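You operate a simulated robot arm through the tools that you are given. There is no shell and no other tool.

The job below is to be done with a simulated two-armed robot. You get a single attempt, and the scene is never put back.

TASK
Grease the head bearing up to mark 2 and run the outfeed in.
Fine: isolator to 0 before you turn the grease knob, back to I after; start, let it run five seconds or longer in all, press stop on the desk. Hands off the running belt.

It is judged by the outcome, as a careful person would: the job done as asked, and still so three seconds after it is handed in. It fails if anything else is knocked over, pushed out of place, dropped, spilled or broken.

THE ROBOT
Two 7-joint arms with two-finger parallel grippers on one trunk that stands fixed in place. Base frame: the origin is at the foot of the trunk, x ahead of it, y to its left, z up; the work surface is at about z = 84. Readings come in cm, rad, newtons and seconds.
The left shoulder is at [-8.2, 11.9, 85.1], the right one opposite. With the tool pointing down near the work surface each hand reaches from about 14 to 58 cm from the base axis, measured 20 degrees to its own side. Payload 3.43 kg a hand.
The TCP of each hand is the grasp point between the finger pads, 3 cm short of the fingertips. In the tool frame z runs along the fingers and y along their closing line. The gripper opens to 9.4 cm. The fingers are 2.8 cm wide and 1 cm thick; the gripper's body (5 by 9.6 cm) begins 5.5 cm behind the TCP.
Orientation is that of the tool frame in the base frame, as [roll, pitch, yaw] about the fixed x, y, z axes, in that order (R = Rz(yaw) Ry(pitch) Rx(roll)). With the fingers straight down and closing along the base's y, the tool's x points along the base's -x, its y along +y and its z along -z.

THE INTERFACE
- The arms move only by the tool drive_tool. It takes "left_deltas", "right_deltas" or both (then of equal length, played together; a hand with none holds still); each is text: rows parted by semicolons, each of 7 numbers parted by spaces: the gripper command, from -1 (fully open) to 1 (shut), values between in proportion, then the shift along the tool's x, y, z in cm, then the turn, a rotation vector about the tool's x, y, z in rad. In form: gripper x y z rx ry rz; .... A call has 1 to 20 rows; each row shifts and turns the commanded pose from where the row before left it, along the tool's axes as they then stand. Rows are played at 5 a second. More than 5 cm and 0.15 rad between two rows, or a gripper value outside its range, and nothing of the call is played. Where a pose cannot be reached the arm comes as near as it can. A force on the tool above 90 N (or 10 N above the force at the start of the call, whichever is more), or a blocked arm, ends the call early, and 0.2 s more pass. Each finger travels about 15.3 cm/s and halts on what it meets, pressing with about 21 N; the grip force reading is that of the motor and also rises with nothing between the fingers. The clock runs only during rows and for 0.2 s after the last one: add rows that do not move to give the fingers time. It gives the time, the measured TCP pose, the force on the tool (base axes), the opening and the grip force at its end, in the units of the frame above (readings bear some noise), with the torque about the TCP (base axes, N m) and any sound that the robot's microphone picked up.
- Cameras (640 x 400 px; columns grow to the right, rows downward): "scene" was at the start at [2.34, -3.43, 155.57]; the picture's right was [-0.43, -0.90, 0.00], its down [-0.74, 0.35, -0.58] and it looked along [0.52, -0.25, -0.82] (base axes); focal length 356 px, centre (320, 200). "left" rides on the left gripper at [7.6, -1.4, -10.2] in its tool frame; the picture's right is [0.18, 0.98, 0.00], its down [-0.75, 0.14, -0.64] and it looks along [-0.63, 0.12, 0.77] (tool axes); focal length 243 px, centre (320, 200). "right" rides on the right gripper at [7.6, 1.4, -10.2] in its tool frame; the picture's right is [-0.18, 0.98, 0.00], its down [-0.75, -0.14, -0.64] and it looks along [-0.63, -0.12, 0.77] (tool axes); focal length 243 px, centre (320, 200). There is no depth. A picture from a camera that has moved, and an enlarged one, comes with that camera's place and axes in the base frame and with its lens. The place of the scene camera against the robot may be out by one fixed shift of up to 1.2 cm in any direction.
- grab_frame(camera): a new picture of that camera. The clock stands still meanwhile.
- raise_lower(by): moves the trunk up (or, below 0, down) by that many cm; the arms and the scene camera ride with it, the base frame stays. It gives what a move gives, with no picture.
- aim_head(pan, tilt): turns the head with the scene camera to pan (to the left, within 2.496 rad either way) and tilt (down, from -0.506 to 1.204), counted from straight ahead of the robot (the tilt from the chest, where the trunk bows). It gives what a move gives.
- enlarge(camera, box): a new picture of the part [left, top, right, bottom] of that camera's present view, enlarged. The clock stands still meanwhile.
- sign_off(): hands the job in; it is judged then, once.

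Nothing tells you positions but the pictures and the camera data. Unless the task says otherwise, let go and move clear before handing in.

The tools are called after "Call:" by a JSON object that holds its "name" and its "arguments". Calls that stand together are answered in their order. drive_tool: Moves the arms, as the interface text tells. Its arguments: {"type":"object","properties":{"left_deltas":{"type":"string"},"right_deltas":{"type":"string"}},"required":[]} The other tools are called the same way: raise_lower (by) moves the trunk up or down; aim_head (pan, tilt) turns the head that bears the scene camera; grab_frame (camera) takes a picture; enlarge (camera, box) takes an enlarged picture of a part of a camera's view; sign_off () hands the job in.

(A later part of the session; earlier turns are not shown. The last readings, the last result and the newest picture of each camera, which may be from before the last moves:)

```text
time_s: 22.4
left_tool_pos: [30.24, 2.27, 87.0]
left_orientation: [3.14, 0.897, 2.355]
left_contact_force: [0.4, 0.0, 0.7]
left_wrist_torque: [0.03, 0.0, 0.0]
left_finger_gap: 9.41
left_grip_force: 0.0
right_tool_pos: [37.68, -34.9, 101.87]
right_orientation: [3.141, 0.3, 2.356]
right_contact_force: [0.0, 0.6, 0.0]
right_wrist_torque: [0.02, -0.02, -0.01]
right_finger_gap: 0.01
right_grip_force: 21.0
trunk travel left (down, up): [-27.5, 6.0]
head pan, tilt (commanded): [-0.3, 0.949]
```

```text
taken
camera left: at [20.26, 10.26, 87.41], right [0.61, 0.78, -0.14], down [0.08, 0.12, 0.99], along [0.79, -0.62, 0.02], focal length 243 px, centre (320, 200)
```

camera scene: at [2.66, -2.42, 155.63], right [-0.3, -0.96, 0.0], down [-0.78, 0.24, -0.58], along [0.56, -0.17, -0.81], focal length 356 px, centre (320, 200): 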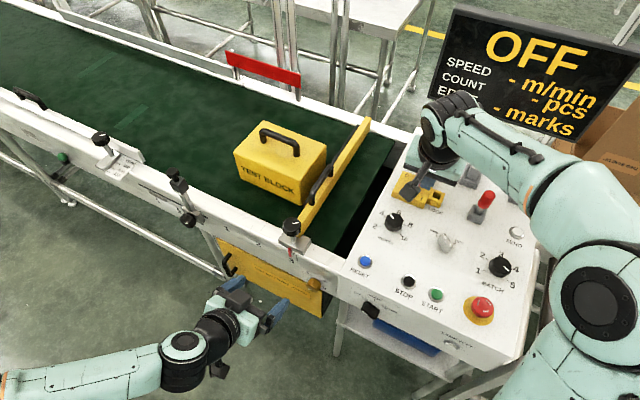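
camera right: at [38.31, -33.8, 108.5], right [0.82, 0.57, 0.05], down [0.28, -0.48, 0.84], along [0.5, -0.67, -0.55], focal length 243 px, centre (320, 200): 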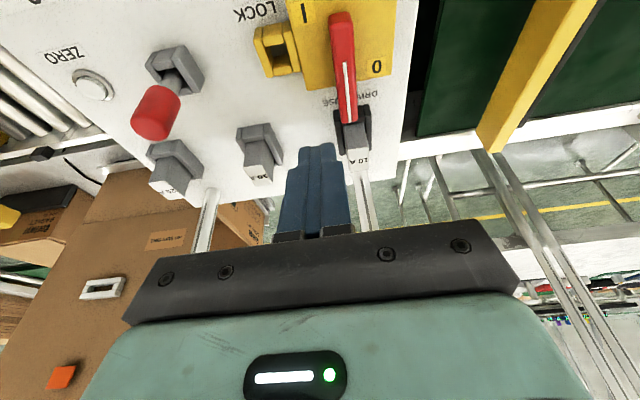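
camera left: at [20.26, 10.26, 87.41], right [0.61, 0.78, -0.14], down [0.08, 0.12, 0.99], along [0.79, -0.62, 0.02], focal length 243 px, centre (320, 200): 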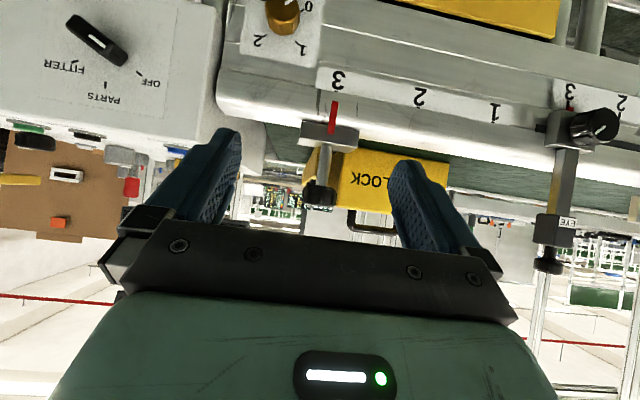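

The knob plate with 0, 1, 2 comes into view (picture is upside down). I continue lowering.

Call:
{"name": "drive_tool", "arguments": {"left_deltas": "-1 2.08 -1.25 3.0 0 0 0; -1 2.08 -1.25 3.0 0 0 0; -1 2.08 -1.25 3.0 0 0 0; -1 0 0 0 0 0 0"}}

Call:
{"name": "grab_frame", "arguments": {"camera": "left"}}

Call:
{"name": "grab_frame", "arguments": {"camera": "scene"}}

```text
time_s: 23.4
left_tool_pos: [29.91, -1.75, 76.5]
left_orientation: [-3.141, 0.9, 2.353]
left_contact_force: [-0.5, -1.0, -0.7]
left_wrist_torque: [0.02, 0.0, 0.0]
left_finger_gap: 9.43
left_grip_force: 0.0
left hand out of reach, approached as far as the arm can: row 3
right_tool_pos: [37.7, -35.05, 101.67]
right_orientation: [-3.141, 0.301, 2.358]
right_contact_force: [0.6, -0.6, -0.5]
right_wrist_torque: [0.03, -0.03, 0.0]
right_finger_gap: 0.01
right_grip_force: 20.6
trunk travel left (down, up): [-27.5, 6.0]
head pan, tilt (commanded): [-0.3, 0.949]
```

```text
taken
camera left: at [19.83, 6.3, 76.87], right [0.61, 0.78, -0.14], down [0.08, 0.12, 0.99], along [0.79, -0.62, 0.02], focal length 243 px, centre (320, 200)
```

left: 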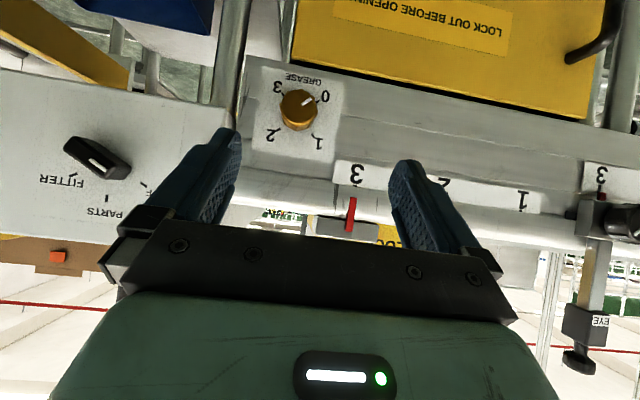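

```text
taken
camera scene: at [2.76, -2.49, 155.63], right [-0.3, -0.96, 0.0], down [-0.78, 0.24, -0.58], along [0.56, -0.17, -0.81], focal length 356 px, centre (320, 200)
```

scene: 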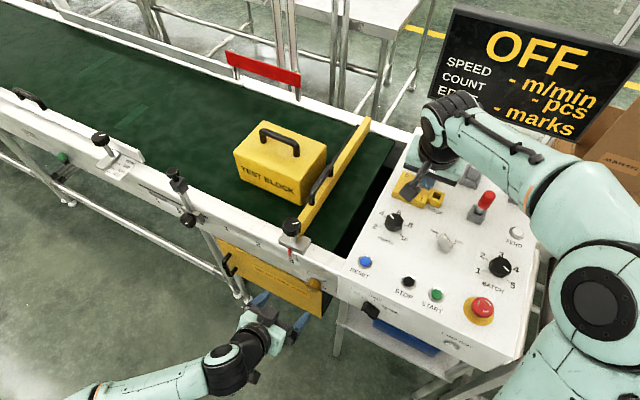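

The plate reads "GREASE" with 0–3 and the pointer on 0. I enlarge it to measure the angles.

Call:
{"name": "enlarge", "arguments": {"camera": "left", "box": [230, 50, 370, 170]}}

Call:
{"name": "enlarge", "arguments": {"camera": "scene", "box": [260, 230, 380, 330]}}

```text
3.33 times, centred on (300, 110) of left
camera zoom: at [19.83, 6.3, 76.87], right [0.61, 0.78, -0.14], down [0.08, 0.12, 0.99], along [0.79, -0.62, 0.02], focal length 809 px, centre (387, 500)
```

zoom: 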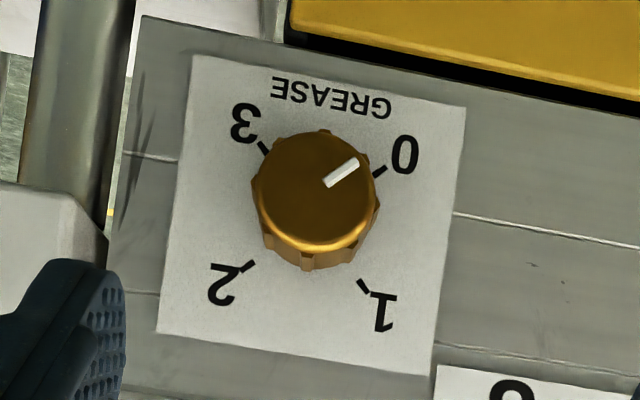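

```text
4.00 times, centred on (320, 280) of scene
camera zoom: at [2.76, -2.49, 155.63], right [-0.3, -0.96, 0.0], down [-0.78, 0.24, -0.58], along [0.56, -0.17, -0.81], focal length 1422 px, centre (320, -120)
```

zoom: 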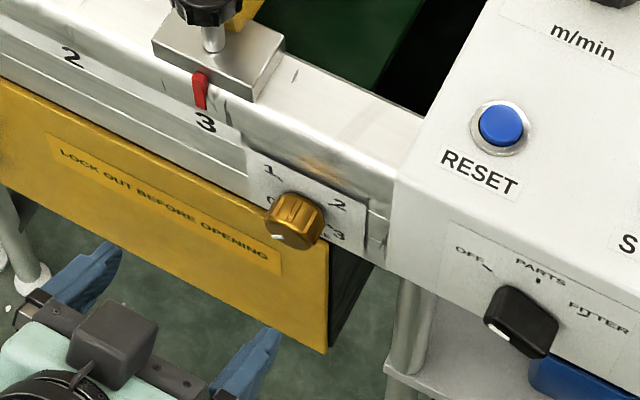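

Knob axis ≈ (36.3, -10.9, 68.8), 3.6 cm wide, sticking out about 2.6 cm; 0→2 is a half turn clockwise. I bring the left hand forward and level it so the fingers point straight at the knob, staying 3 cm short of it.

Call:
{"name": "drive_tool", "arguments": {"left_deltas": "-1 -1.54 -0.95 1.94 0 0 0; -1 -1.54 -0.95 1.94 0 0 0; -1 0 0 0 0 -0.134 0; -1 0 0 0 0 -0.134 0; -1 0 0 0 0 -0.134 0; -1 0 0 0 0 -0.134 0; -1 0 0 0 0 -0.134 0; -1 0 0 0 0 0 0"}}

Call:
{"name": "grab_frame", "arguments": {"camera": "left"}}

Call:
{"name": "grab_frame", "arguments": {"camera": "scene"}}

```text
time_s: 25.2
left_tool_pos: [30.87, -1.55, 76.58]
left_orientation: [-2.318, 1.571, -3.102]
left_contact_force: [0.6, -0.3, 0.1]
left_wrist_torque: [0.01, 0.01, -0.02]
left_finger_gap: 9.4
left_grip_force: 0.1
left hand out of reach, approached as far as the arm can: row 1, 2
right_tool_pos: [37.81, -34.91, 101.75]
right_orientation: [-3.14, 0.3, 2.356]
right_contact_force: [-0.2, 0.0, -0.4]
right_wrist_torque: [0.02, -0.01, 0.03]
right_finger_gap: 0.0
right_grip_force: 21.6
trunk travel left (down, up): [-27.5, 6.0]
head pan, tilt (commanded): [-0.3, 0.949]
```

```text
taken
camera left: at [22.57, 4.66, 69.01], right [0.69, 0.7, -0.18], down [-0.35, 0.55, 0.75], along [0.63, -0.46, 0.63], focal length 243 px, centre (320, 200)
```

left: 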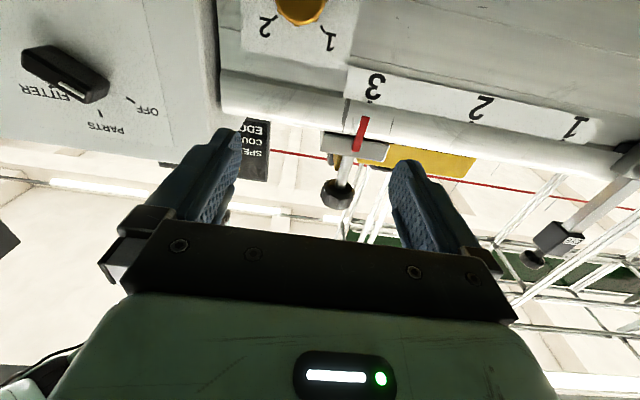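

```text
taken
camera scene: at [2.76, -2.45, 155.63], right [-0.3, -0.96, 0.0], down [-0.78, 0.24, -0.58], along [0.56, -0.17, -0.81], focal length 356 px, centre (320, 200)
```

scene: 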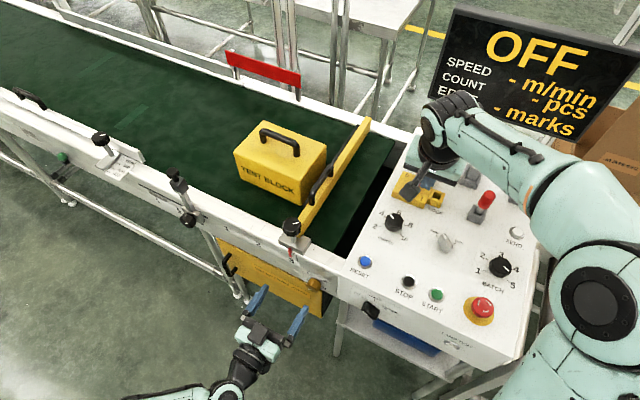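

The hand is level now. I move it down and forward to line up with the knob axis.

Call:
{"name": "drive_tool", "arguments": {"left_deltas": "-1 2.6 -0.9 1.47 0 0 0; -1 2.6 -0.9 1.47 0 0 0; -1 2.6 -0.9 1.47 0 0 0; -1 0 0 0 0 0 0"}}

Call:
{"name": "grab_frame", "arguments": {"camera": "left"}}

```text
time_s: 26.2
left_tool_pos: [31.35, -0.24, 73.53]
left_orientation: [-3.036, 1.569, 2.462]
left_contact_force: [-0.4, -0.1, 0.6]
left_wrist_torque: [-0.02, 0.01, 0.0]
left_finger_gap: 9.41
left_grip_force: 0.0
left hand out of reach, approached as far as the arm can: row 1, 2, 3
right_tool_pos: [37.76, -35.15, 101.78]
right_orientation: [3.141, 0.3, 2.355]
right_contact_force: [0.2, 0.2, -0.2]
right_wrist_torque: [-0.01, -0.01, 0.0]
right_finger_gap: 0.0
right_grip_force: 21.1
trunk travel left (down, up): [-27.5, 6.0]
head pan, tilt (commanded): [-0.3, 0.949]
```

```text
taken
camera left: at [23.07, 6.05, 65.88], right [0.69, 0.69, -0.18], down [-0.35, 0.55, 0.75], along [0.63, -0.46, 0.63], focal length 243 px, centre (320, 200)
```

left: 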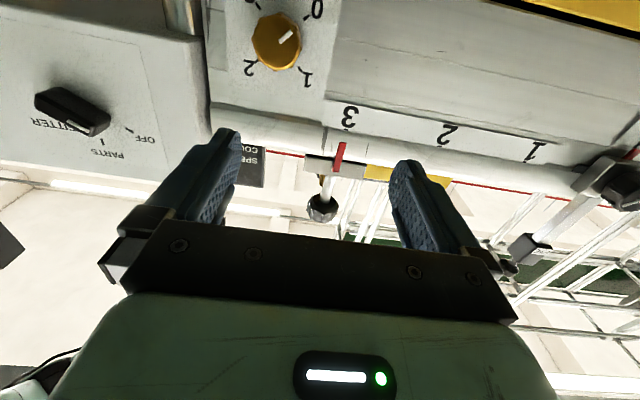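

The arm is folded too tightly here: its inner reach limit. I raise the trunk by 6 cm to give the left arm more room and see where the hand ends up.

Call:
{"name": "raise_lower", "arguments": {"by": 6}}

Call:
{"name": "drive_tool", "arguments": {"left_deltas": "-1 0 0 0 0 0 0; -1 0 0 0 0 0 0"}}

Call:
{"name": "grab_frame", "arguments": {"camera": "left"}}

Call:
{"name": "grab_frame", "arguments": {"camera": "scene"}}

```text
time_s: 27.2
left_tool_pos: [36.01, -0.11, 82.33]
left_orientation: [0.814, 1.506, 0.028]
left_contact_force: [0.6, 0.2, 0.1]
left_wrist_torque: [-0.05, 0.0, 0.01]
left_finger_gap: 9.41
left_grip_force: 0.1
right_tool_pos: [37.74, -35.09, 107.69]
right_orientation: [3.14, 0.3, 2.355]
right_contact_force: [0.1, 0.7, -0.7]
right_wrist_torque: [0.02, -0.08, -0.01]
right_finger_gap: 0.0
right_grip_force: 21.2
trunk travel left (down, up): [-33.5, 0.0]
head pan, tilt (commanded): [-0.3, 0.949]
```

```text
time_s: 27.8
left_tool_pos: [36.28, -0.03, 82.37]
left_orientation: [0.812, 1.508, 0.025]
left_contact_force: [-0.1, 0.3, 1.2]
left_wrist_torque: [0.02, -0.02, 0.0]
left_finger_gap: 9.38
left_grip_force: 0.0
right_tool_pos: [37.71, -35.05, 107.72]
right_orientation: [-3.141, 0.3, 2.356]
right_contact_force: [1.1, -0.6, -0.3]
right_wrist_torque: [-0.01, -0.01, -0.01]
right_finger_gap: 0.03
right_grip_force: 20.7
trunk travel left (down, up): [-33.5, 0.0]
head pan, tilt (commanded): [-0.3, 0.949]
```

```text
taken
camera left: at [28.45, 6.19, 74.15], right [0.71, 0.69, -0.14], down [-0.4, 0.55, 0.73], along [0.58, -0.46, 0.67], focal length 243 px, centre (320, 200)
```

left: 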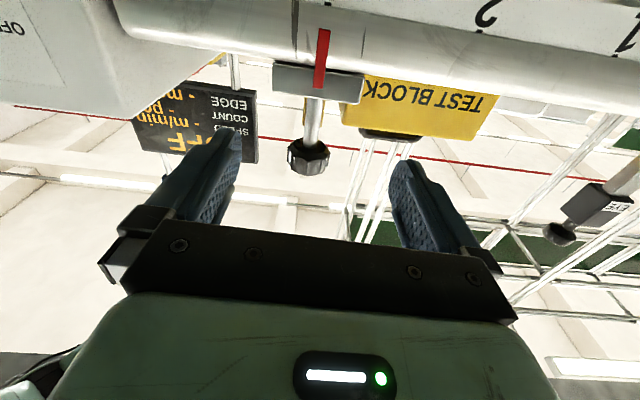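

```text
taken
camera scene: at [2.59, -2.46, 161.94], right [-0.3, -0.96, 0.0], down [-0.78, 0.24, -0.58], along [0.56, -0.17, -0.81], focal length 356 px, centre (320, 200)
```

scene: 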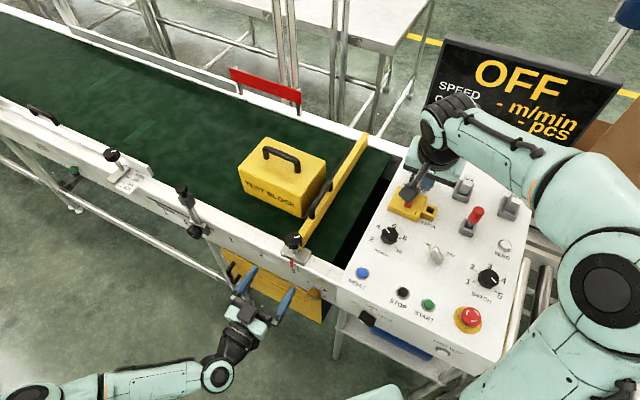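

The hand is now at (36.3, 0, 82.4), level. I try lowering it in small steps and watch whether it follows.

Call:
{"name": "drive_tool", "arguments": {"left_deltas": "-1 2 -1 0 0 0 0; -1 2 -1 0 0 0 0; -1 0 0 0 0 0 0"}}

```text
time_s: 28.6
left_tool_pos: [36.34, -0.09, 82.15]
left_orientation: [0.812, 1.51, 0.027]
left_contact_force: [-0.4, 0.4, -0.2]
left_wrist_torque: [0.0, -0.01, 0.0]
left_finger_gap: 9.39
left_grip_force: 0.1
left hand out of reach, approached as far as the arm can: row 1, 2
right_tool_pos: [37.69, -35.13, 107.63]
right_orientation: [-3.141, 0.3, 2.357]
right_contact_force: [0.0, 0.8, 0.7]
right_wrist_torque: [0.0, -0.01, -0.01]
right_finger_gap: 0.01
right_grip_force: 21.3
trunk travel left (down, up): [-33.5, 0.0]
head pan, tilt (commanded): [-0.3, 0.949]
```

The hand does not follow; I need to know whether the command has run ahead of the arm. I command a small retreat and compare.

Call:
{"name": "drive_tool", "arguments": {"left_deltas": "-1 -2 1 -2 0 0 0; -1 0 0 0 0 0 0"}}

Call:
{"name": "drive_tool", "arguments": {"left_deltas": "-1 0 2.5 -2.5 0 0 0; -1 0 0 0 0 0 0"}}

```text
time_s: 29.2
left_tool_pos: [35.53, 2.11, 84.33]
left_orientation: [0.82, 1.508, 0.03]
left_contact_force: [-0.4, 0.3, -0.3]
left_wrist_torque: [0.02, 0.0, 0.02]
left_finger_gap: 9.38
left_grip_force: 0.1
right_tool_pos: [37.82, -35.13, 107.7]
right_orientation: [3.141, 0.3, 2.356]
right_contact_force: [-0.3, 0.0, -0.5]
right_wrist_torque: [0.03, 0.0, 0.02]
right_finger_gap: 0.0
right_grip_force: 21.5
trunk travel left (down, up): [-33.5, 0.0]
head pan, tilt (commanded): [-0.3, 0.949]
```

```text
time_s: 29.8
left_tool_pos: [35.54, 5.52, 84.1]
left_orientation: [0.82, 1.508, 0.033]
left_contact_force: [-1.0, 0.4, -0.1]
left_wrist_torque: [0.0, -0.03, -0.01]
left_finger_gap: 9.4
left_grip_force: 0.0
right_tool_pos: [37.96, -35.09, 107.64]
right_orientation: [3.139, 0.299, 2.356]
right_contact_force: [0.2, -1.5, -0.3]
right_wrist_torque: [0.04, 0.04, -0.01]
right_finger_gap: 0.03
right_grip_force: 21.1
trunk travel left (down, up): [-33.5, 0.0]
head pan, tilt (commanded): [-0.3, 0.949]
```

Commands restart from the real pose, and the limit seems tied to the hand being far below the shoulder. So I lift the right hand high and back, then lower the trunk so the left shoulder is near the knob's height.

Call:
{"name": "drive_tool", "arguments": {"right_deltas": "1 0.98 -1.38 -3.52 0 0 0; 1 0.98 -1.38 -3.52 0 0 0; 1 0.98 -1.38 -3.52 0 0 0; 1 0.98 -1.38 -3.52 0 0 0; 1 0.98 -1.38 -3.52 0 0 0; 1 0 0 0 0 0 0"}}

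Call:
{"name": "grab_frame", "arguments": {"camera": "scene"}}

```text
time_s: 31.2
left_tool_pos: [35.49, 5.54, 84.16]
left_orientation: [0.815, 1.509, 0.026]
left_contact_force: [-0.3, -0.2, -0.4]
left_wrist_torque: [-0.04, -0.01, -0.01]
left_finger_gap: 9.42
left_grip_force: 0.1
right_tool_pos: [25.96, -33.08, 123.22]
right_orientation: [3.142, 0.3, 2.356]
right_contact_force: [0.7, 0.7, 0.8]
right_wrist_torque: [0.03, -0.02, 0.01]
right_finger_gap: 0.0
right_grip_force: 20.6
trunk travel left (down, up): [-33.5, 0.0]
head pan, tilt (commanded): [-0.3, 0.949]
```

```text
taken
camera scene: at [2.73, -2.48, 161.95], right [-0.3, -0.96, 0.0], down [-0.78, 0.24, -0.58], along [0.56, -0.17, -0.81], focal length 356 px, centre (320, 200)
```

scene: 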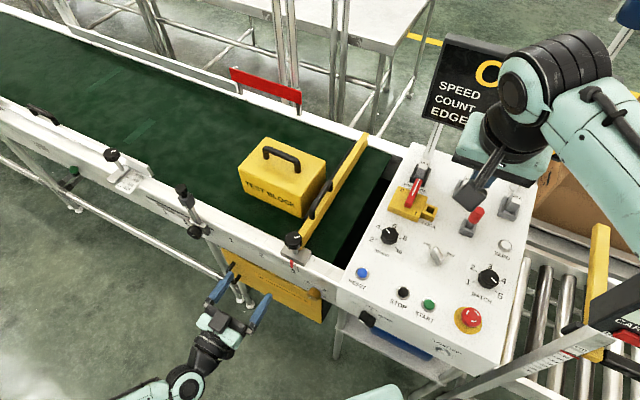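

Before lowering, I check the right arm's elbow surroundings.

Call:
{"name": "aim_head", "arguments": {"pan": -1.3, "tilt": 0.9}}

Call:
{"name": "grab_frame", "arguments": {"camera": "scene"}}

Call:
{"name": "aim_head", "arguments": {"pan": 0.5, "tilt": 1.0}}

Call:
{"name": "grab_frame", "arguments": {"camera": "scene"}}

```text
time_s: 32.5
left_tool_pos: [35.43, 5.62, 84.19]
left_orientation: [0.811, 1.509, 0.027]
left_contact_force: [0.2, -0.9, -0.7]
left_wrist_torque: [0.02, 0.01, -0.03]
left_finger_gap: 9.39
left_grip_force: 0.2
right_tool_pos: [25.89, -33.09, 123.03]
right_orientation: [-3.141, 0.3, 2.356]
right_contact_force: [0.0, 0.2, 0.6]
right_wrist_torque: [0.0, -0.02, 0.0]
right_finger_gap: 0.0
right_grip_force: 21.1
trunk travel left (down, up): [-33.5, 0.0]
head pan, tilt (commanded): [-1.3, 0.901]
```

```text
taken
camera scene: at [-2.23, -7.58, 162.31], right [-0.96, -0.27, 0.0], down [-0.21, 0.76, -0.62], along [0.17, -0.6, -0.78], focal length 356 px, centre (320, 200)
```

scene: 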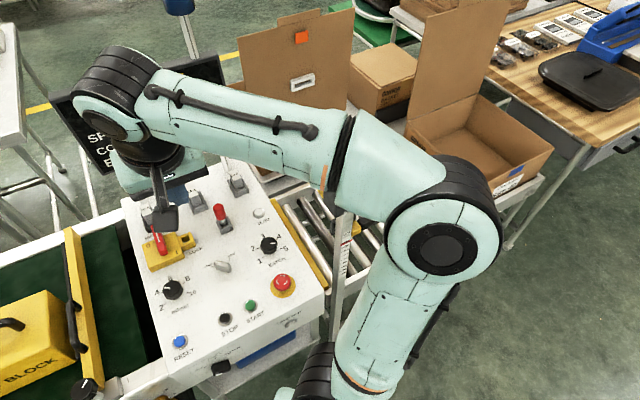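

```text
time_s: 34.3
left_tool_pos: [35.52, 5.6, 84.13]
left_orientation: [0.812, 1.507, 0.026]
left_contact_force: [-0.2, -0.2, 0.2]
left_wrist_torque: [0.01, -0.02, 0.01]
left_finger_gap: 9.4
left_grip_force: 0.1
right_tool_pos: [25.98, -33.02, 123.07]
right_orientation: [3.141, 0.299, 2.359]
right_contact_force: [-0.8, -0.2, -0.7]
right_wrist_torque: [0.0, 0.01, -0.03]
right_finger_gap: 0.0
right_grip_force: 20.5
trunk travel left (down, up): [-33.5, 0.0]
head pan, tilt (commanded): [0.499, 1.0]
```

```text
taken
camera scene: at [1.86, 3.02, 161.59], right [0.48, -0.88, 0.0], down [-0.74, -0.4, -0.54], along [0.47, 0.26, -0.84], focal length 356 px, centre (320, 200)
```

scene: 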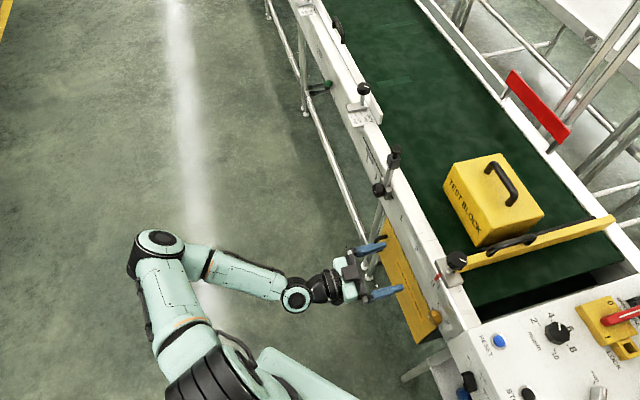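

The right elbow hangs in free space in front of the roller track and the left arm is free, so lowering is safe. I lower the trunk by 18 cm.

Call:
{"name": "raise_lower", "arguments": {"by": -18}}

Call:
{"name": "grab_frame", "arguments": {"camera": "scene"}}

Call:
{"name": "grab_frame", "arguments": {"camera": "left"}}

```text
time_s: 36.3
left_tool_pos: [35.6, 5.67, 66.22]
left_orientation: [0.811, 1.508, 0.027]
left_contact_force: [0.1, -0.3, 0.0]
left_wrist_torque: [-0.01, 0.01, 0.0]
left_finger_gap: 9.41
left_grip_force: 0.1
right_tool_pos: [25.86, -32.95, 105.01]
right_orientation: [-3.141, 0.3, 2.357]
right_contact_force: [-0.1, -0.4, -0.4]
right_wrist_torque: [0.01, 0.02, 0.02]
right_finger_gap: 0.0
right_grip_force: 20.6
trunk travel left (down, up): [-15.5, 18.0]
head pan, tilt (commanded): [0.499, 1.0]
```

```text
taken
camera scene: at [2.64, 3.02, 143.33], right [0.48, -0.88, 0.0], down [-0.74, -0.4, -0.54], along [0.47, 0.26, -0.84], focal length 356 px, centre (320, 200)
```

scene: 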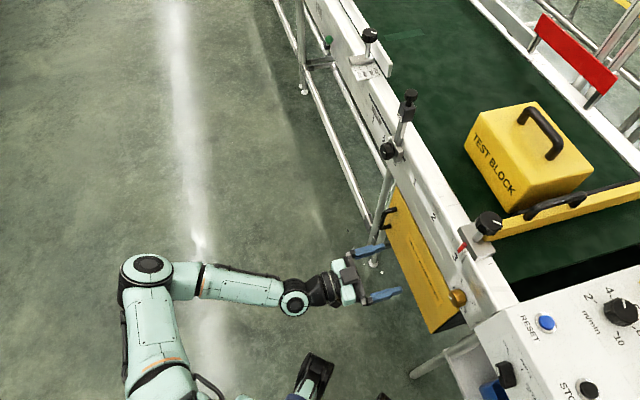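

```text
taken
camera left: at [27.73, 11.85, 58.11], right [0.71, 0.69, -0.14], down [-0.4, 0.55, 0.73], along [0.58, -0.46, 0.67], focal length 243 px, centre (320, 200)
```

left: 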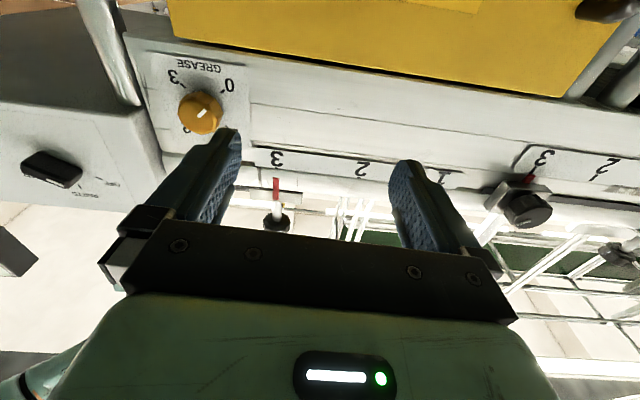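

The knob is at upper left in the hand camera; the hand must go sideways along the rail about 11 cm toward the desk and up 2.6 cm. I do that at a safe distance from the rail.

Call:
{"name": "drive_tool", "arguments": {"left_deltas": "-1 -0.65 -2.8 0 0 0 0; -1 -0.65 -2.8 0 0 0 0; -1 -0.65 -2.8 0 0 0 0; -1 -0.65 -2.8 0 0 0 0; -1 0 0 0 0 0 0"}}

Call:
{"name": "grab_frame", "arguments": {"camera": "left"}}

Call:
{"name": "grab_frame", "arguments": {"camera": "scene"}}

```text
time_s: 37.5
left_tool_pos: [27.32, -2.43, 68.36]
left_orientation: [0.816, 1.507, 0.031]
left_contact_force: [0.3, 0.4, 0.1]
left_wrist_torque: [-0.02, 0.01, 0.0]
left_finger_gap: 9.41
left_grip_force: 0.0
right_tool_pos: [25.84, -33.05, 105.06]
right_orientation: [3.142, 0.3, 2.356]
right_contact_force: [0.1, -0.3, 0.0]
right_wrist_torque: [0.03, 0.01, -0.01]
right_finger_gap: 0.02
right_grip_force: 21.3
trunk travel left (down, up): [-15.5, 18.0]
head pan, tilt (commanded): [0.499, 1.0]
```

```text
taken
camera left: at [19.59, 3.86, 60.2], right [0.71, 0.69, -0.14], down [-0.4, 0.55, 0.73], along [0.58, -0.46, 0.67], focal length 243 px, centre (320, 200)
```

left: 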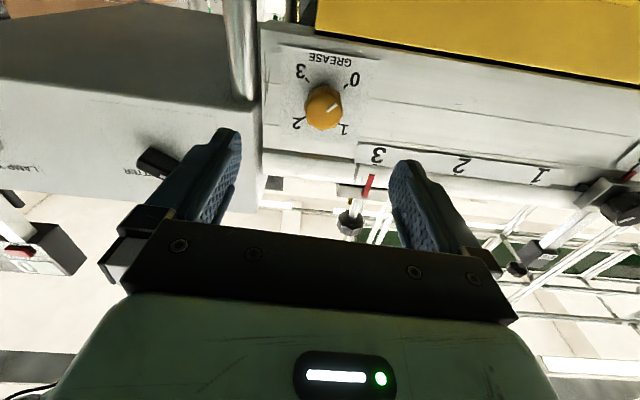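

```text
taken
camera scene: at [2.63, 3.03, 143.33], right [0.48, -0.88, 0.0], down [-0.74, -0.4, -0.54], along [0.47, 0.26, -0.84], focal length 356 px, centre (320, 200)
```

scene: 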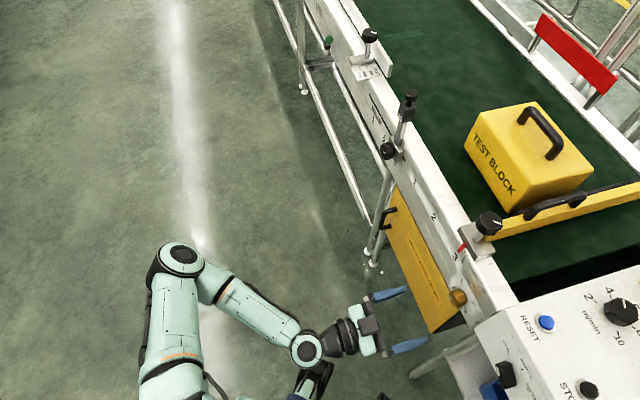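

The whole sideways move worked and the knob is nearly in line. I enlarge to refine the alignment.

Call:
{"name": "enlarge", "arguments": {"camera": "left", "box": [264, 40, 404, 140]}}

Call:
{"name": "enlarge", "arguments": {"camera": "scene", "box": [400, 230, 540, 340]}}

```text
4.00 times, centred on (334, 90) of left
camera zoom: at [19.59, 3.86, 60.2], right [0.71, 0.69, -0.14], down [-0.4, 0.55, 0.73], along [0.58, -0.46, 0.67], focal length 970 px, centre (264, 640)
```

zoom: 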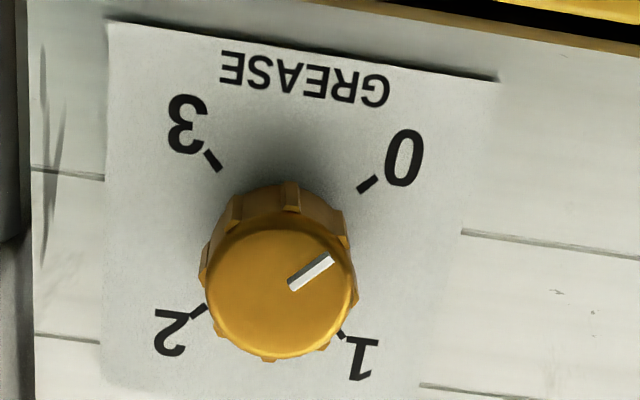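

```text
3.64 times, centred on (470, 285) of scene
camera zoom: at [2.63, 3.03, 143.33], right [0.48, -0.88, 0.0], down [-0.74, -0.4, -0.54], along [0.47, 0.26, -0.84], focal length 1293 px, centre (-226, -109)
```

zoom: 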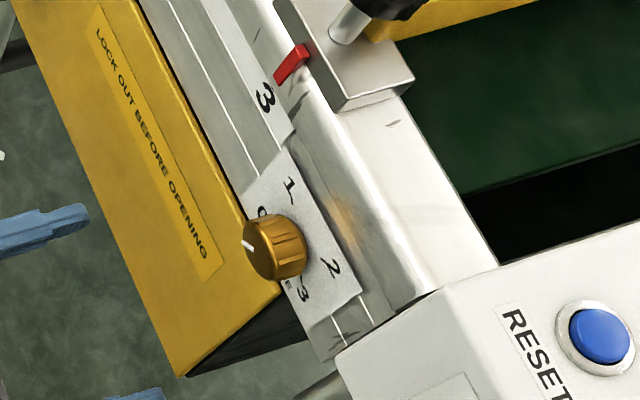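

Refined: knob axis at z≈69.05, along-rail u≈18.0, front face about 2.5 cm off the plate. Before touching it, I test in free space that the wrist can roll from −90° to +90°.

Call:
{"name": "drive_tool", "arguments": {"left_deltas": "-1 0 0 0 0 0.045 0; -1 0 0 0 0 0 -0.1428; -1 0 0 0 0 0 -0.1428; -1 0 0 0 0 0 -0.1428; -1 0 0 0 0 0 -0.1428; -1 0 0 0 0 0 -0.1428; -1 0 0 0 0 0 -0.1428; -1 0 0 0 0 0 -0.1428; -1 0 0 0 0 0 -0.1428; -1 0 0 0 0 0 -0.1428; -1 0 0 0 0 0 -0.1428; -1 0 0 0 0 0 -0.1428; -1 0 0 0 0 0 0"}}

Call:
{"name": "grab_frame", "arguments": {"camera": "left"}}

Call:
{"name": "grab_frame", "arguments": {"camera": "scene"}}

```text
time_s: 40.3
left_tool_pos: [27.4, -2.35, 68.26]
left_orientation: [-1.571, 0.044, -2.358]
left_contact_force: [-0.3, 0.7, 0.8]
left_wrist_torque: [0.01, -0.01, 0.0]
left_finger_gap: 9.39
left_grip_force: 0.0
right_tool_pos: [25.85, -32.93, 105.0]
right_orientation: [3.141, 0.302, 2.355]
right_contact_force: [0.1, -0.1, 0.1]
right_wrist_torque: [-0.03, -0.01, 0.01]
right_finger_gap: 0.0
right_grip_force: 20.5
trunk travel left (down, up): [-15.5, 18.0]
head pan, tilt (commanded): [0.499, 1.0]
```

```text
taken
camera left: at [14.72, -0.52, 69.37], right [-0.1, -0.1, -0.99], down [0.08, 0.99, -0.11], along [0.99, -0.09, -0.09], focal length 243 px, centre (320, 200)
```

left: 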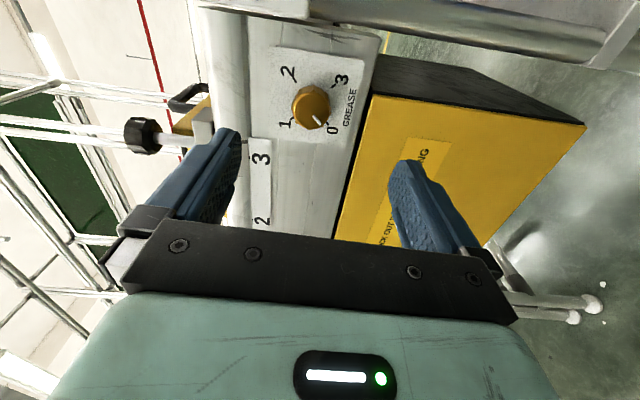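

```text
taken
camera scene: at [2.63, 3.02, 143.33], right [0.48, -0.88, 0.0], down [-0.74, -0.4, -0.54], along [0.47, 0.26, -0.84], focal length 356 px, centre (320, 200)
```

scene: 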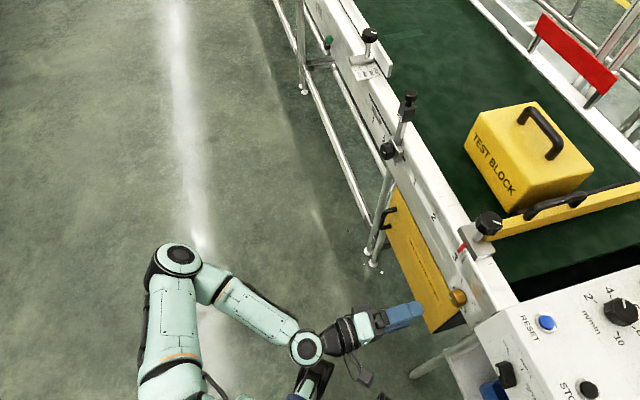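

Roll −90° is reachable. Now I test the other end (+90°) in free space.

Call:
{"name": "drive_tool", "arguments": {"left_deltas": "-1 0 0 0 0 0 0.1428; -1 0 0 0 0 0 0.1428; -1 0 0 0 0 0 0.1428; -1 0 0 0 0 0 0.1428; -1 0 0 0 0 0 0.1428; -1 0 0 0 0 0 0.1428; -1 0 0 0 0 0 0.1428; -1 0 0 0 0 0 0.1428; -1 0 0 0 0 0 0.1428; -1 0 0 0 0 0 0.1428; -1 0 0 0 0 0 0.1428; -1 0 0 0 0 0 0.1428; -1 0 0 0 0 0 0.1428; -1 0 0 0 0 0 0.1428; -1 0 0 0 0 0 0.1428; -1 0 0 0 0 0 0.1428; -1 0 0 0 0 0 0.1428; -1 0 0 0 0 0 0.1428; -1 0 0 0 0 0 0"}}

Call:
{"name": "drive_tool", "arguments": {"left_deltas": "-1 0 0 0 0 0 0.1428; -1 0 0 0 0 0 0.1428; -1 0 0 0 0 0 0.1428; -1 0 0 0 0 0 0.1428; -1 0 0 0 0 0 0.12; -1 0 0 0 0 0 0.12; -1 0 0 0 0 0 0"}}

```text
time_s: 44.3
left_tool_pos: [27.42, -2.46, 68.28]
left_orientation: [1.573, 0.525, 0.786]
left_contact_force: [-0.8, -0.7, -0.6]
left_wrist_torque: [-0.02, 0.0, -0.02]
left_finger_gap: 9.39
left_grip_force: 0.0
right_tool_pos: [25.94, -32.96, 104.95]
right_orientation: [-3.141, 0.301, 2.356]
right_contact_force: [0.1, 0.5, -0.2]
right_wrist_torque: [0.0, 0.0, 0.02]
right_finger_gap: 0.0
right_grip_force: 20.8
trunk travel left (down, up): [-15.5, 18.0]
head pan, tilt (commanded): [0.499, 1.0]
```

```text
time_s: 45.9
left_tool_pos: [27.62, -1.44, 68.14]
left_orientation: [1.571, -0.286, 0.783]
left_contact_force: [0.9, -0.6, 0.1]
left_wrist_torque: [-0.01, 0.0, -0.02]
left_finger_gap: 9.39
left_grip_force: 0.1
left hand out of reach, approached as far as the arm can: row 6
right_tool_pos: [25.92, -32.94, 104.96]
right_orientation: [-3.14, 0.3, 2.357]
right_contact_force: [0.4, -0.2, -0.5]
right_wrist_torque: [-0.01, 0.0, -0.02]
right_finger_gap: 0.0
right_grip_force: 21.2
trunk travel left (down, up): [-15.5, 18.0]
head pan, tilt (commanded): [0.499, 1.0]
```

Roll from about −90° to +104° is available, so a half turn in one grip works. I roll back to about −98° to start, leaving margin at the end.

Call:
{"name": "drive_tool", "arguments": {"left_deltas": "-1 0 0 0 0 0 -0.14; -1 0 0 0 0 0 -0.14; -1 0 0 0 0 0 -0.14; -1 0 0 0 0 0 -0.14; -1 0 0 0 0 0 -0.14; -1 0 0 0 0 0 -0.14; -1 0 0 0 0 0 -0.14; -1 0 0 0 0 0 -0.14; -1 0 0 0 0 0 -0.14; -1 0 0 0 0 0 -0.14; -1 0 0 0 0 0 -0.14; -1 0 0 0 0 0 -0.14; -1 0 0 0 0 0 -0.14; -1 0 0 0 0 0 -0.14; -1 0 0 0 0 0 -0.14; -1 0 0 0 0 0 -0.14; -1 0 0 0 0 0 -0.14; -1 0 0 0 0 0 -0.14; -1 0 0 0 0 0 -0.14; -1 0 0 0 0 0 0"}}

Call:
{"name": "drive_tool", "arguments": {"left_deltas": "-1 0 0 0 0 0 -0.14; -1 0 0 0 0 0 -0.14; -1 0 0 0 0 0 -0.14; -1 0 0 0 0 0 -0.14; -1 0 0 0 0 0 -0.14; -1 0 0 0 0 0 -0.14; -1 0 0 0 0 0 0"}}

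Call:
{"name": "grab_frame", "arguments": {"camera": "left"}}

```text
time_s: 50.1
left_tool_pos: [27.61, -1.47, 68.17]
left_orientation: [-1.573, 0.767, -2.358]
left_contact_force: [-0.1, 0.4, 0.3]
left_wrist_torque: [-0.04, 0.02, 0.03]
left_finger_gap: 9.39
left_grip_force: 0.0
right_tool_pos: [25.89, -33.1, 104.97]
right_orientation: [3.141, 0.3, 2.355]
right_contact_force: [-0.5, 0.5, 0.0]
right_wrist_torque: [0.01, 0.01, 0.03]
right_finger_gap: 0.0
right_grip_force: 21.5
trunk travel left (down, up): [-15.5, 18.0]
head pan, tilt (commanded): [0.499, 1.0]
```

```text
time_s: 51.7
left_tool_pos: [27.61, -1.57, 68.06]
left_orientation: [-1.573, -0.074, -2.357]
left_contact_force: [-0.7, -0.1, -0.8]
left_wrist_torque: [0.0, 0.0, 0.04]
left_finger_gap: 9.37
left_grip_force: 0.1
right_tool_pos: [25.94, -33.13, 105.01]
right_orientation: [-3.141, 0.3, 2.355]
right_contact_force: [-0.1, -0.1, 0.8]
right_wrist_torque: [-0.02, 0.02, 0.01]
right_finger_gap: 0.0
right_grip_force: 20.8
trunk travel left (down, up): [-15.5, 18.0]
head pan, tilt (commanded): [0.499, 1.0]
```

```text
taken
camera left: at [15.06, 0.43, 70.11], right [-0.18, -0.18, -0.97], down [0.07, 0.98, -0.2], along [0.98, -0.1, -0.17], focal length 243 px, centre (320, 200)
```

left: 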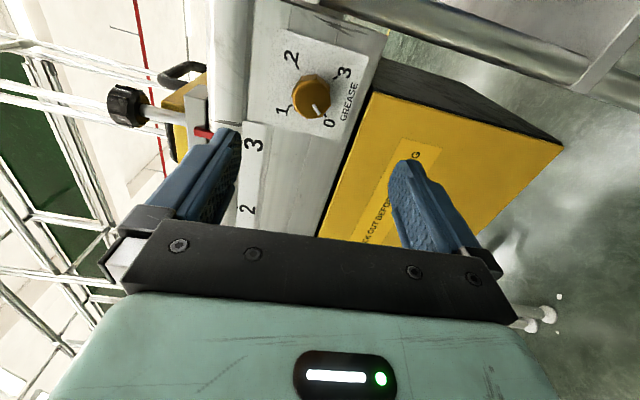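

The hand is level and aimed at the knob with jaws above and below it. I set the opening to about 6 cm and go to a pre-grip point 2.5 cm short of the knob.

Call:
{"name": "drive_tool", "arguments": {"left_deltas": "-0.25 0.27 -0.45 3.2 0 0 0; -0.25 0.26 -0.45 3.2 0 0 0; -0.25 0 0 0 0 0 0; -0.25 0 0 0 0 0 0"}}

Call:
{"name": "grab_frame", "arguments": {"camera": "left"}}

Call:
{"name": "enlarge", "arguments": {"camera": "scene", "box": [380, 230, 540, 340]}}

```text
time_s: 52.7
left_tool_pos: [31.5, -3.78, 69.74]
left_orientation: [-1.573, -0.073, -2.357]
left_contact_force: [0.6, -0.8, -0.1]
left_wrist_torque: [-0.01, -0.02, -0.02]
left_finger_gap: 5.88
left_grip_force: 0.0
left hand out of reach, approached as far as the arm can: row 2
right_tool_pos: [25.94, -32.96, 105.07]
right_orientation: [3.14, 0.3, 2.355]
right_contact_force: [-0.3, -0.2, -0.1]
right_wrist_torque: [-0.02, -0.02, 0.0]
right_finger_gap: 0.02
right_grip_force: 20.6
trunk travel left (down, up): [-15.5, 18.0]
head pan, tilt (commanded): [0.499, 1.0]
```

```text
taken
camera left: at [18.88, -1.81, 71.68], right [-0.18, -0.18, -0.97], down [0.07, 0.98, -0.19], along [0.98, -0.1, -0.16], focal length 243 px, centre (320, 200)
```

left: 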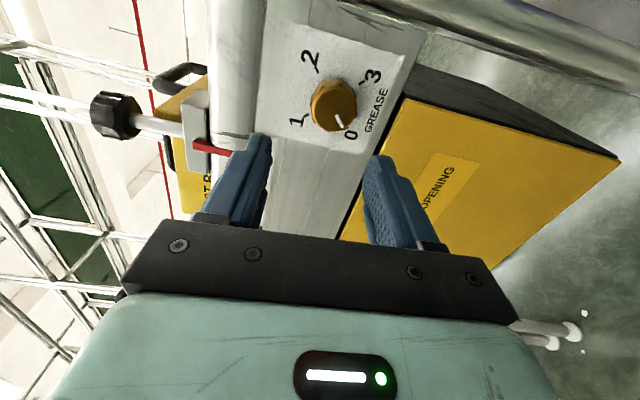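

```text
3.64 times, centred on (460, 285) of scene
camera zoom: at [2.63, 3.02, 143.33], right [0.48, -0.88, 0.0], down [-0.74, -0.4, -0.54], along [0.47, 0.26, -0.84], focal length 1293 px, centre (-189, -109)
```

zoom: 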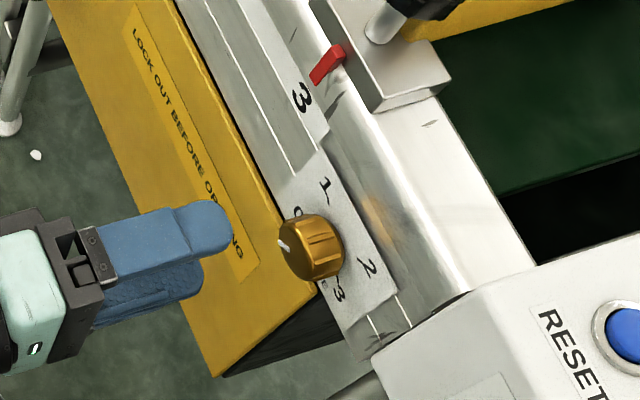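

The arm stopped short again (y ≈ -3.8). I look at the arm's shape to understand what limits it.

Call:
{"name": "aim_head", "arguments": {"pan": 0.2, "tilt": 1.15}}

Call:
{"name": "grab_frame", "arguments": {"camera": "scene"}}

Call:
{"name": "grab_frame", "arguments": {"camera": "right"}}

```text
time_s: 53.5
left_tool_pos: [31.45, -3.79, 69.59]
left_orientation: [-1.573, -0.071, -2.357]
left_contact_force: [-1.2, 0.7, -0.3]
left_wrist_torque: [0.01, 0.01, -0.03]
left_finger_gap: 5.87
left_grip_force: 0.1
right_tool_pos: [25.97, -33.03, 105.1]
right_orientation: [3.141, 0.301, 2.356]
right_contact_force: [-1.3, -0.3, -0.2]
right_wrist_torque: [0.0, 0.0, 0.01]
right_finger_gap: 0.02
right_grip_force: 21.2
trunk travel left (down, up): [-15.5, 18.0]
head pan, tilt (commanded): [0.201, 1.15]
```

```text
taken
camera scene: at [2.35, 0.88, 142.36], right [0.2, -0.98, 0.0], down [-0.89, -0.18, -0.41], along [0.4, 0.08, -0.91], focal length 356 px, centre (320, 200)
```

scene: 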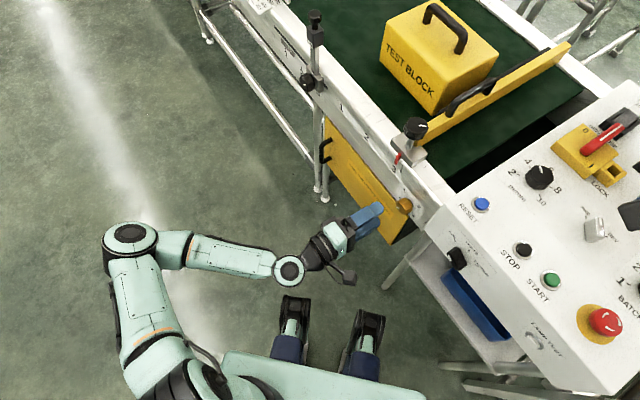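

```text
taken
camera right: at [19.58, -24.79, 112.61], right [0.82, 0.57, 0.05], down [0.28, -0.47, 0.84], along [0.5, -0.67, -0.55], focal length 243 px, centre (320, 200)
```

right: 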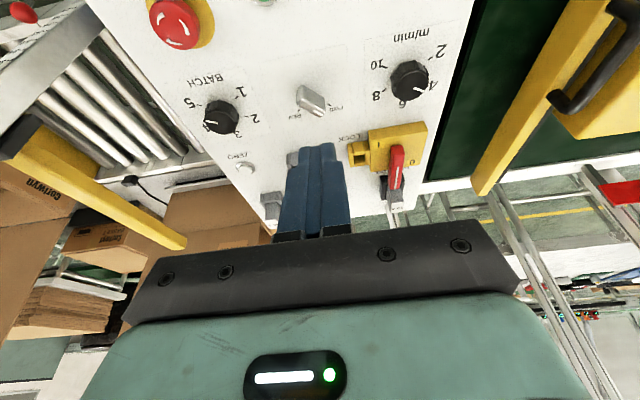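

It seems the hand reaches further right the higher it is relative to the shoulder, so I lower the trunk further. First I bring the right hand off the desk to the free space in front of it.

Call:
{"name": "drive_tool", "arguments": {"right_deltas": "1 3.72 -2.12 -1.15 0 0 0; 1 3.72 -2.12 -1.15 0 0 0; 1 3.72 -2.12 -1.15 0 0 0; 1 3.72 -2.12 -1.15 0 0 0; 1 0 0 0 0 0 0"}}

Call:
{"name": "aim_head", "arguments": {"pan": -0.7, "tilt": 1.1}}

Call:
{"name": "grab_frame", "arguments": {"camera": "scene"}}

```text
time_s: 54.7
left_tool_pos: [31.38, -3.84, 69.6]
left_orientation: [-1.573, -0.069, -2.357]
left_contact_force: [-0.2, -0.4, -0.7]
left_wrist_torque: [0.01, 0.0, -0.01]
left_finger_gap: 5.88
left_grip_force: 0.1
right_tool_pos: [8.93, -27.94, 104.95]
right_orientation: [3.141, 0.3, 2.357]
right_contact_force: [0.6, -0.9, 0.6]
right_wrist_torque: [0.0, -0.03, 0.01]
right_finger_gap: 0.0
right_grip_force: 21.1
trunk travel left (down, up): [-15.5, 18.0]
head pan, tilt (commanded): [0.201, 1.15]
```

```text
time_s: 55.9
left_tool_pos: [31.46, -3.72, 69.74]
left_orientation: [-1.573, -0.07, -2.355]
left_contact_force: [-0.7, 0.3, -0.5]
left_wrist_torque: [0.01, -0.01, -0.01]
left_finger_gap: 5.89
left_grip_force: 0.2
right_tool_pos: [9.01, -27.88, 104.95]
right_orientation: [3.139, 0.299, 2.357]
right_contact_force: [-0.3, -1.0, -0.8]
right_wrist_torque: [0.01, 0.03, 0.02]
right_finger_gap: 0.0
right_grip_force: 20.4
trunk travel left (down, up): [-15.5, 18.0]
head pan, tilt (commanded): [-0.7, 1.1]
```

```text
taken
camera scene: at [1.35, -4.37, 142.67], right [-0.64, -0.77, 0.0], down [-0.68, 0.57, -0.45], along [0.35, -0.29, -0.89], focal length 356 px, centre (320, 200)
```

scene: 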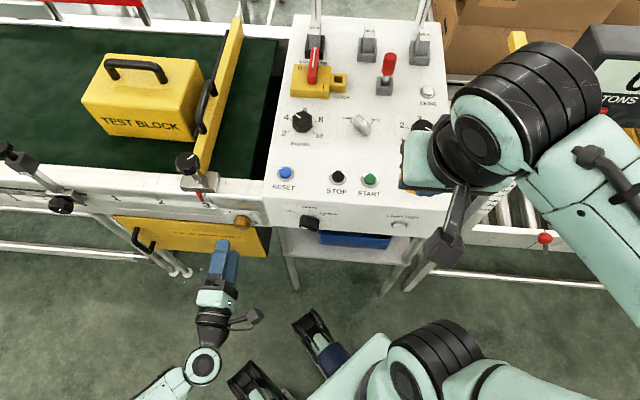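

The right hand is clear in front of the desk edge. I lower the trunk by 14 cm.

Call:
{"name": "raise_lower", "arguments": {"by": -14}}

Call:
{"name": "grab_frame", "arguments": {"camera": "scene"}}

```text
time_s: 57.6
left_tool_pos: [31.35, -3.88, 55.72]
left_orientation: [-1.573, -0.073, -2.357]
left_contact_force: [1.2, -0.5, -0.4]
left_wrist_torque: [-0.01, -0.04, 0.0]
left_finger_gap: 5.87
left_grip_force: 0.0
right_tool_pos: [8.9, -27.98, 91.18]
right_orientation: [3.141, 0.3, 2.357]
right_contact_force: [1.0, -0.4, -0.3]
right_wrist_torque: [0.0, -0.03, 0.0]
right_finger_gap: 0.01
right_grip_force: 20.9
trunk travel left (down, up): [-1.5, 32.0]
head pan, tilt (commanded): [-0.7, 1.1]
```

```text
taken
camera scene: at [5.43, -4.38, 127.95], right [-0.64, -0.77, 0.0], down [-0.68, 0.57, -0.45], along [0.35, -0.29, -0.89], focal length 356 px, centre (320, 200)
```

scene: 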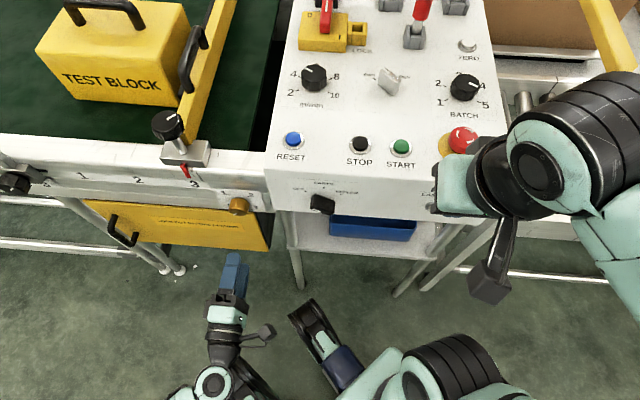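

Now I raise the left hand back to knob height with the lower shoulder and shift it toward the knob axis.

Call:
{"name": "drive_tool", "arguments": {"left_deltas": "-0.25 0.4 -4.4 0 0 0 0; -0.25 0.4 -4.4 0 0 0 0; -0.25 0.4 -4.4 0 0 0 0; -0.25 1.2 0 0 0 0 0; -0.25 0 0 0 0 0 0"}}

Call:
{"name": "grab_frame", "arguments": {"camera": "left"}}

Call:
{"name": "grab_frame", "arguments": {"camera": "scene"}}

```text
time_s: 58.8
left_tool_pos: [31.48, -4.29, 68.64]
left_orientation: [-1.572, -0.072, -2.358]
left_contact_force: [-0.4, 0.3, 0.2]
left_wrist_torque: [-0.03, 0.0, -0.02]
left_finger_gap: 5.86
left_grip_force: 0.0
left hand out of reach, approached as far as the arm can: row 4
right_tool_pos: [8.84, -27.93, 91.09]
right_orientation: [-3.14, 0.299, 2.357]
right_contact_force: [-0.3, 0.0, 0.7]
right_wrist_torque: [-0.02, 0.03, -0.04]
right_finger_gap: 0.0
right_grip_force: 21.1
trunk travel left (down, up): [-1.5, 32.0]
head pan, tilt (commanded): [-0.7, 1.1]
```

```text
taken
camera left: at [18.83, -2.39, 70.69], right [-0.18, -0.18, -0.97], down [0.07, 0.98, -0.19], along [0.98, -0.1, -0.16], focal length 243 px, centre (320, 200)
```

left: 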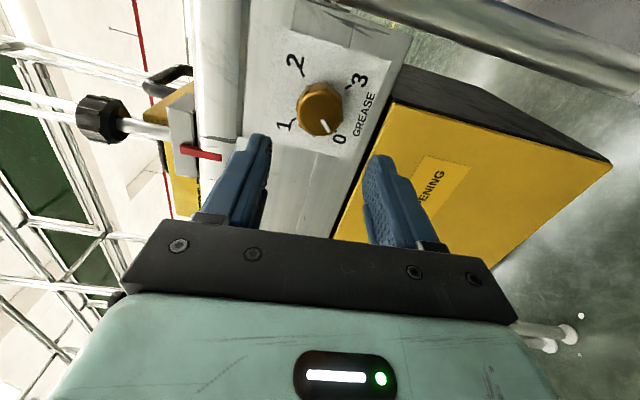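

```text
taken
camera scene: at [5.43, -4.37, 127.94], right [-0.64, -0.77, 0.0], down [-0.68, 0.57, -0.45], along [0.35, -0.29, -0.89], focal length 356 px, centre (320, 200)
```

scene: 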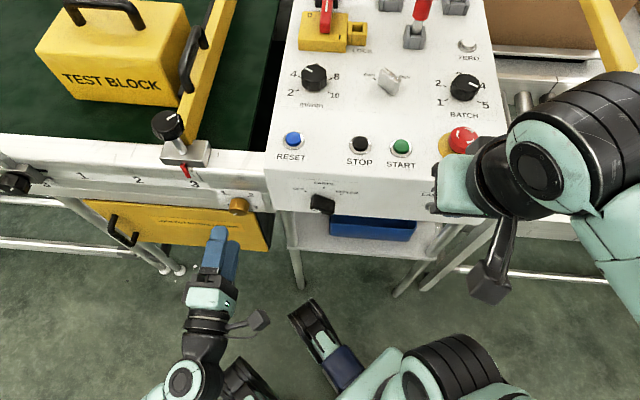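

Sideways is still limited; I test whether the hand can at least advance along its own axis from here.

Call:
{"name": "drive_tool", "arguments": {"left_deltas": "-0.25 0 0 1.5 0 0 0; -0.25 0 0 1.5 0 0 0; -0.25 0 0 0 0 0 0"}}

Call:
{"name": "aim_head", "arguments": {"pan": 0.5, "tilt": 1.2}}

Call:
{"name": "grab_frame", "arguments": {"camera": "scene"}}

```text
time_s: 59.6
left_tool_pos: [33.36, -4.22, 68.31]
left_orientation: [-1.571, -0.073, -2.358]
left_contact_force: [-0.2, -0.1, 0.1]
left_wrist_torque: [-0.01, 0.02, 0.03]
left_finger_gap: 5.87
left_grip_force: 0.1
left hand out of reach, approached as far as the arm can: row 1, 2
right_tool_pos: [8.79, -27.98, 91.03]
right_orientation: [-3.141, 0.301, 2.356]
right_contact_force: [0.3, -0.3, -0.9]
right_wrist_torque: [0.03, 0.0, 0.02]
right_finger_gap: 0.0
right_grip_force: 21.0
trunk travel left (down, up): [-1.5, 32.0]
head pan, tilt (commanded): [-0.7, 1.1]
```

```text
time_s: 61.0
left_tool_pos: [33.22, -4.31, 68.36]
left_orientation: [-1.572, -0.071, -2.356]
left_contact_force: [0.1, 0.5, 0.2]
left_wrist_torque: [-0.02, -0.02, -0.01]
left_finger_gap: 5.88
left_grip_force: 0.0
right_tool_pos: [8.87, -27.98, 91.15]
right_orientation: [-3.141, 0.3, 2.355]
right_contact_force: [-0.1, 0.2, -0.3]
right_wrist_torque: [0.05, 0.0, -0.03]
right_finger_gap: 0.01
right_grip_force: 21.1
trunk travel left (down, up): [-1.5, 32.0]
head pan, tilt (commanded): [0.499, 1.201]
```

```text
taken
camera scene: at [5.51, 2.36, 127.35], right [0.48, -0.88, 0.0], down [-0.82, -0.45, -0.36], along [0.32, 0.17, -0.93], focal length 356 px, centre (320, 200)
```

scene: 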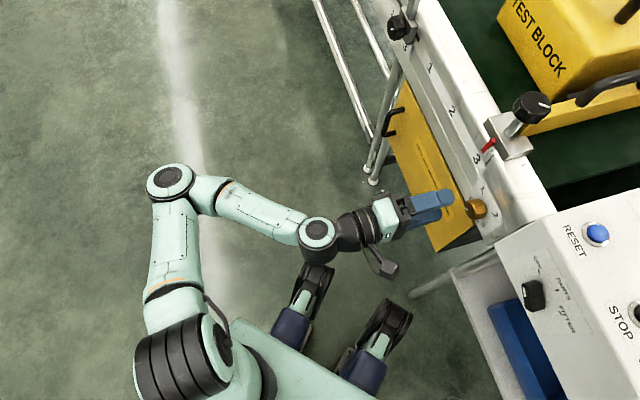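

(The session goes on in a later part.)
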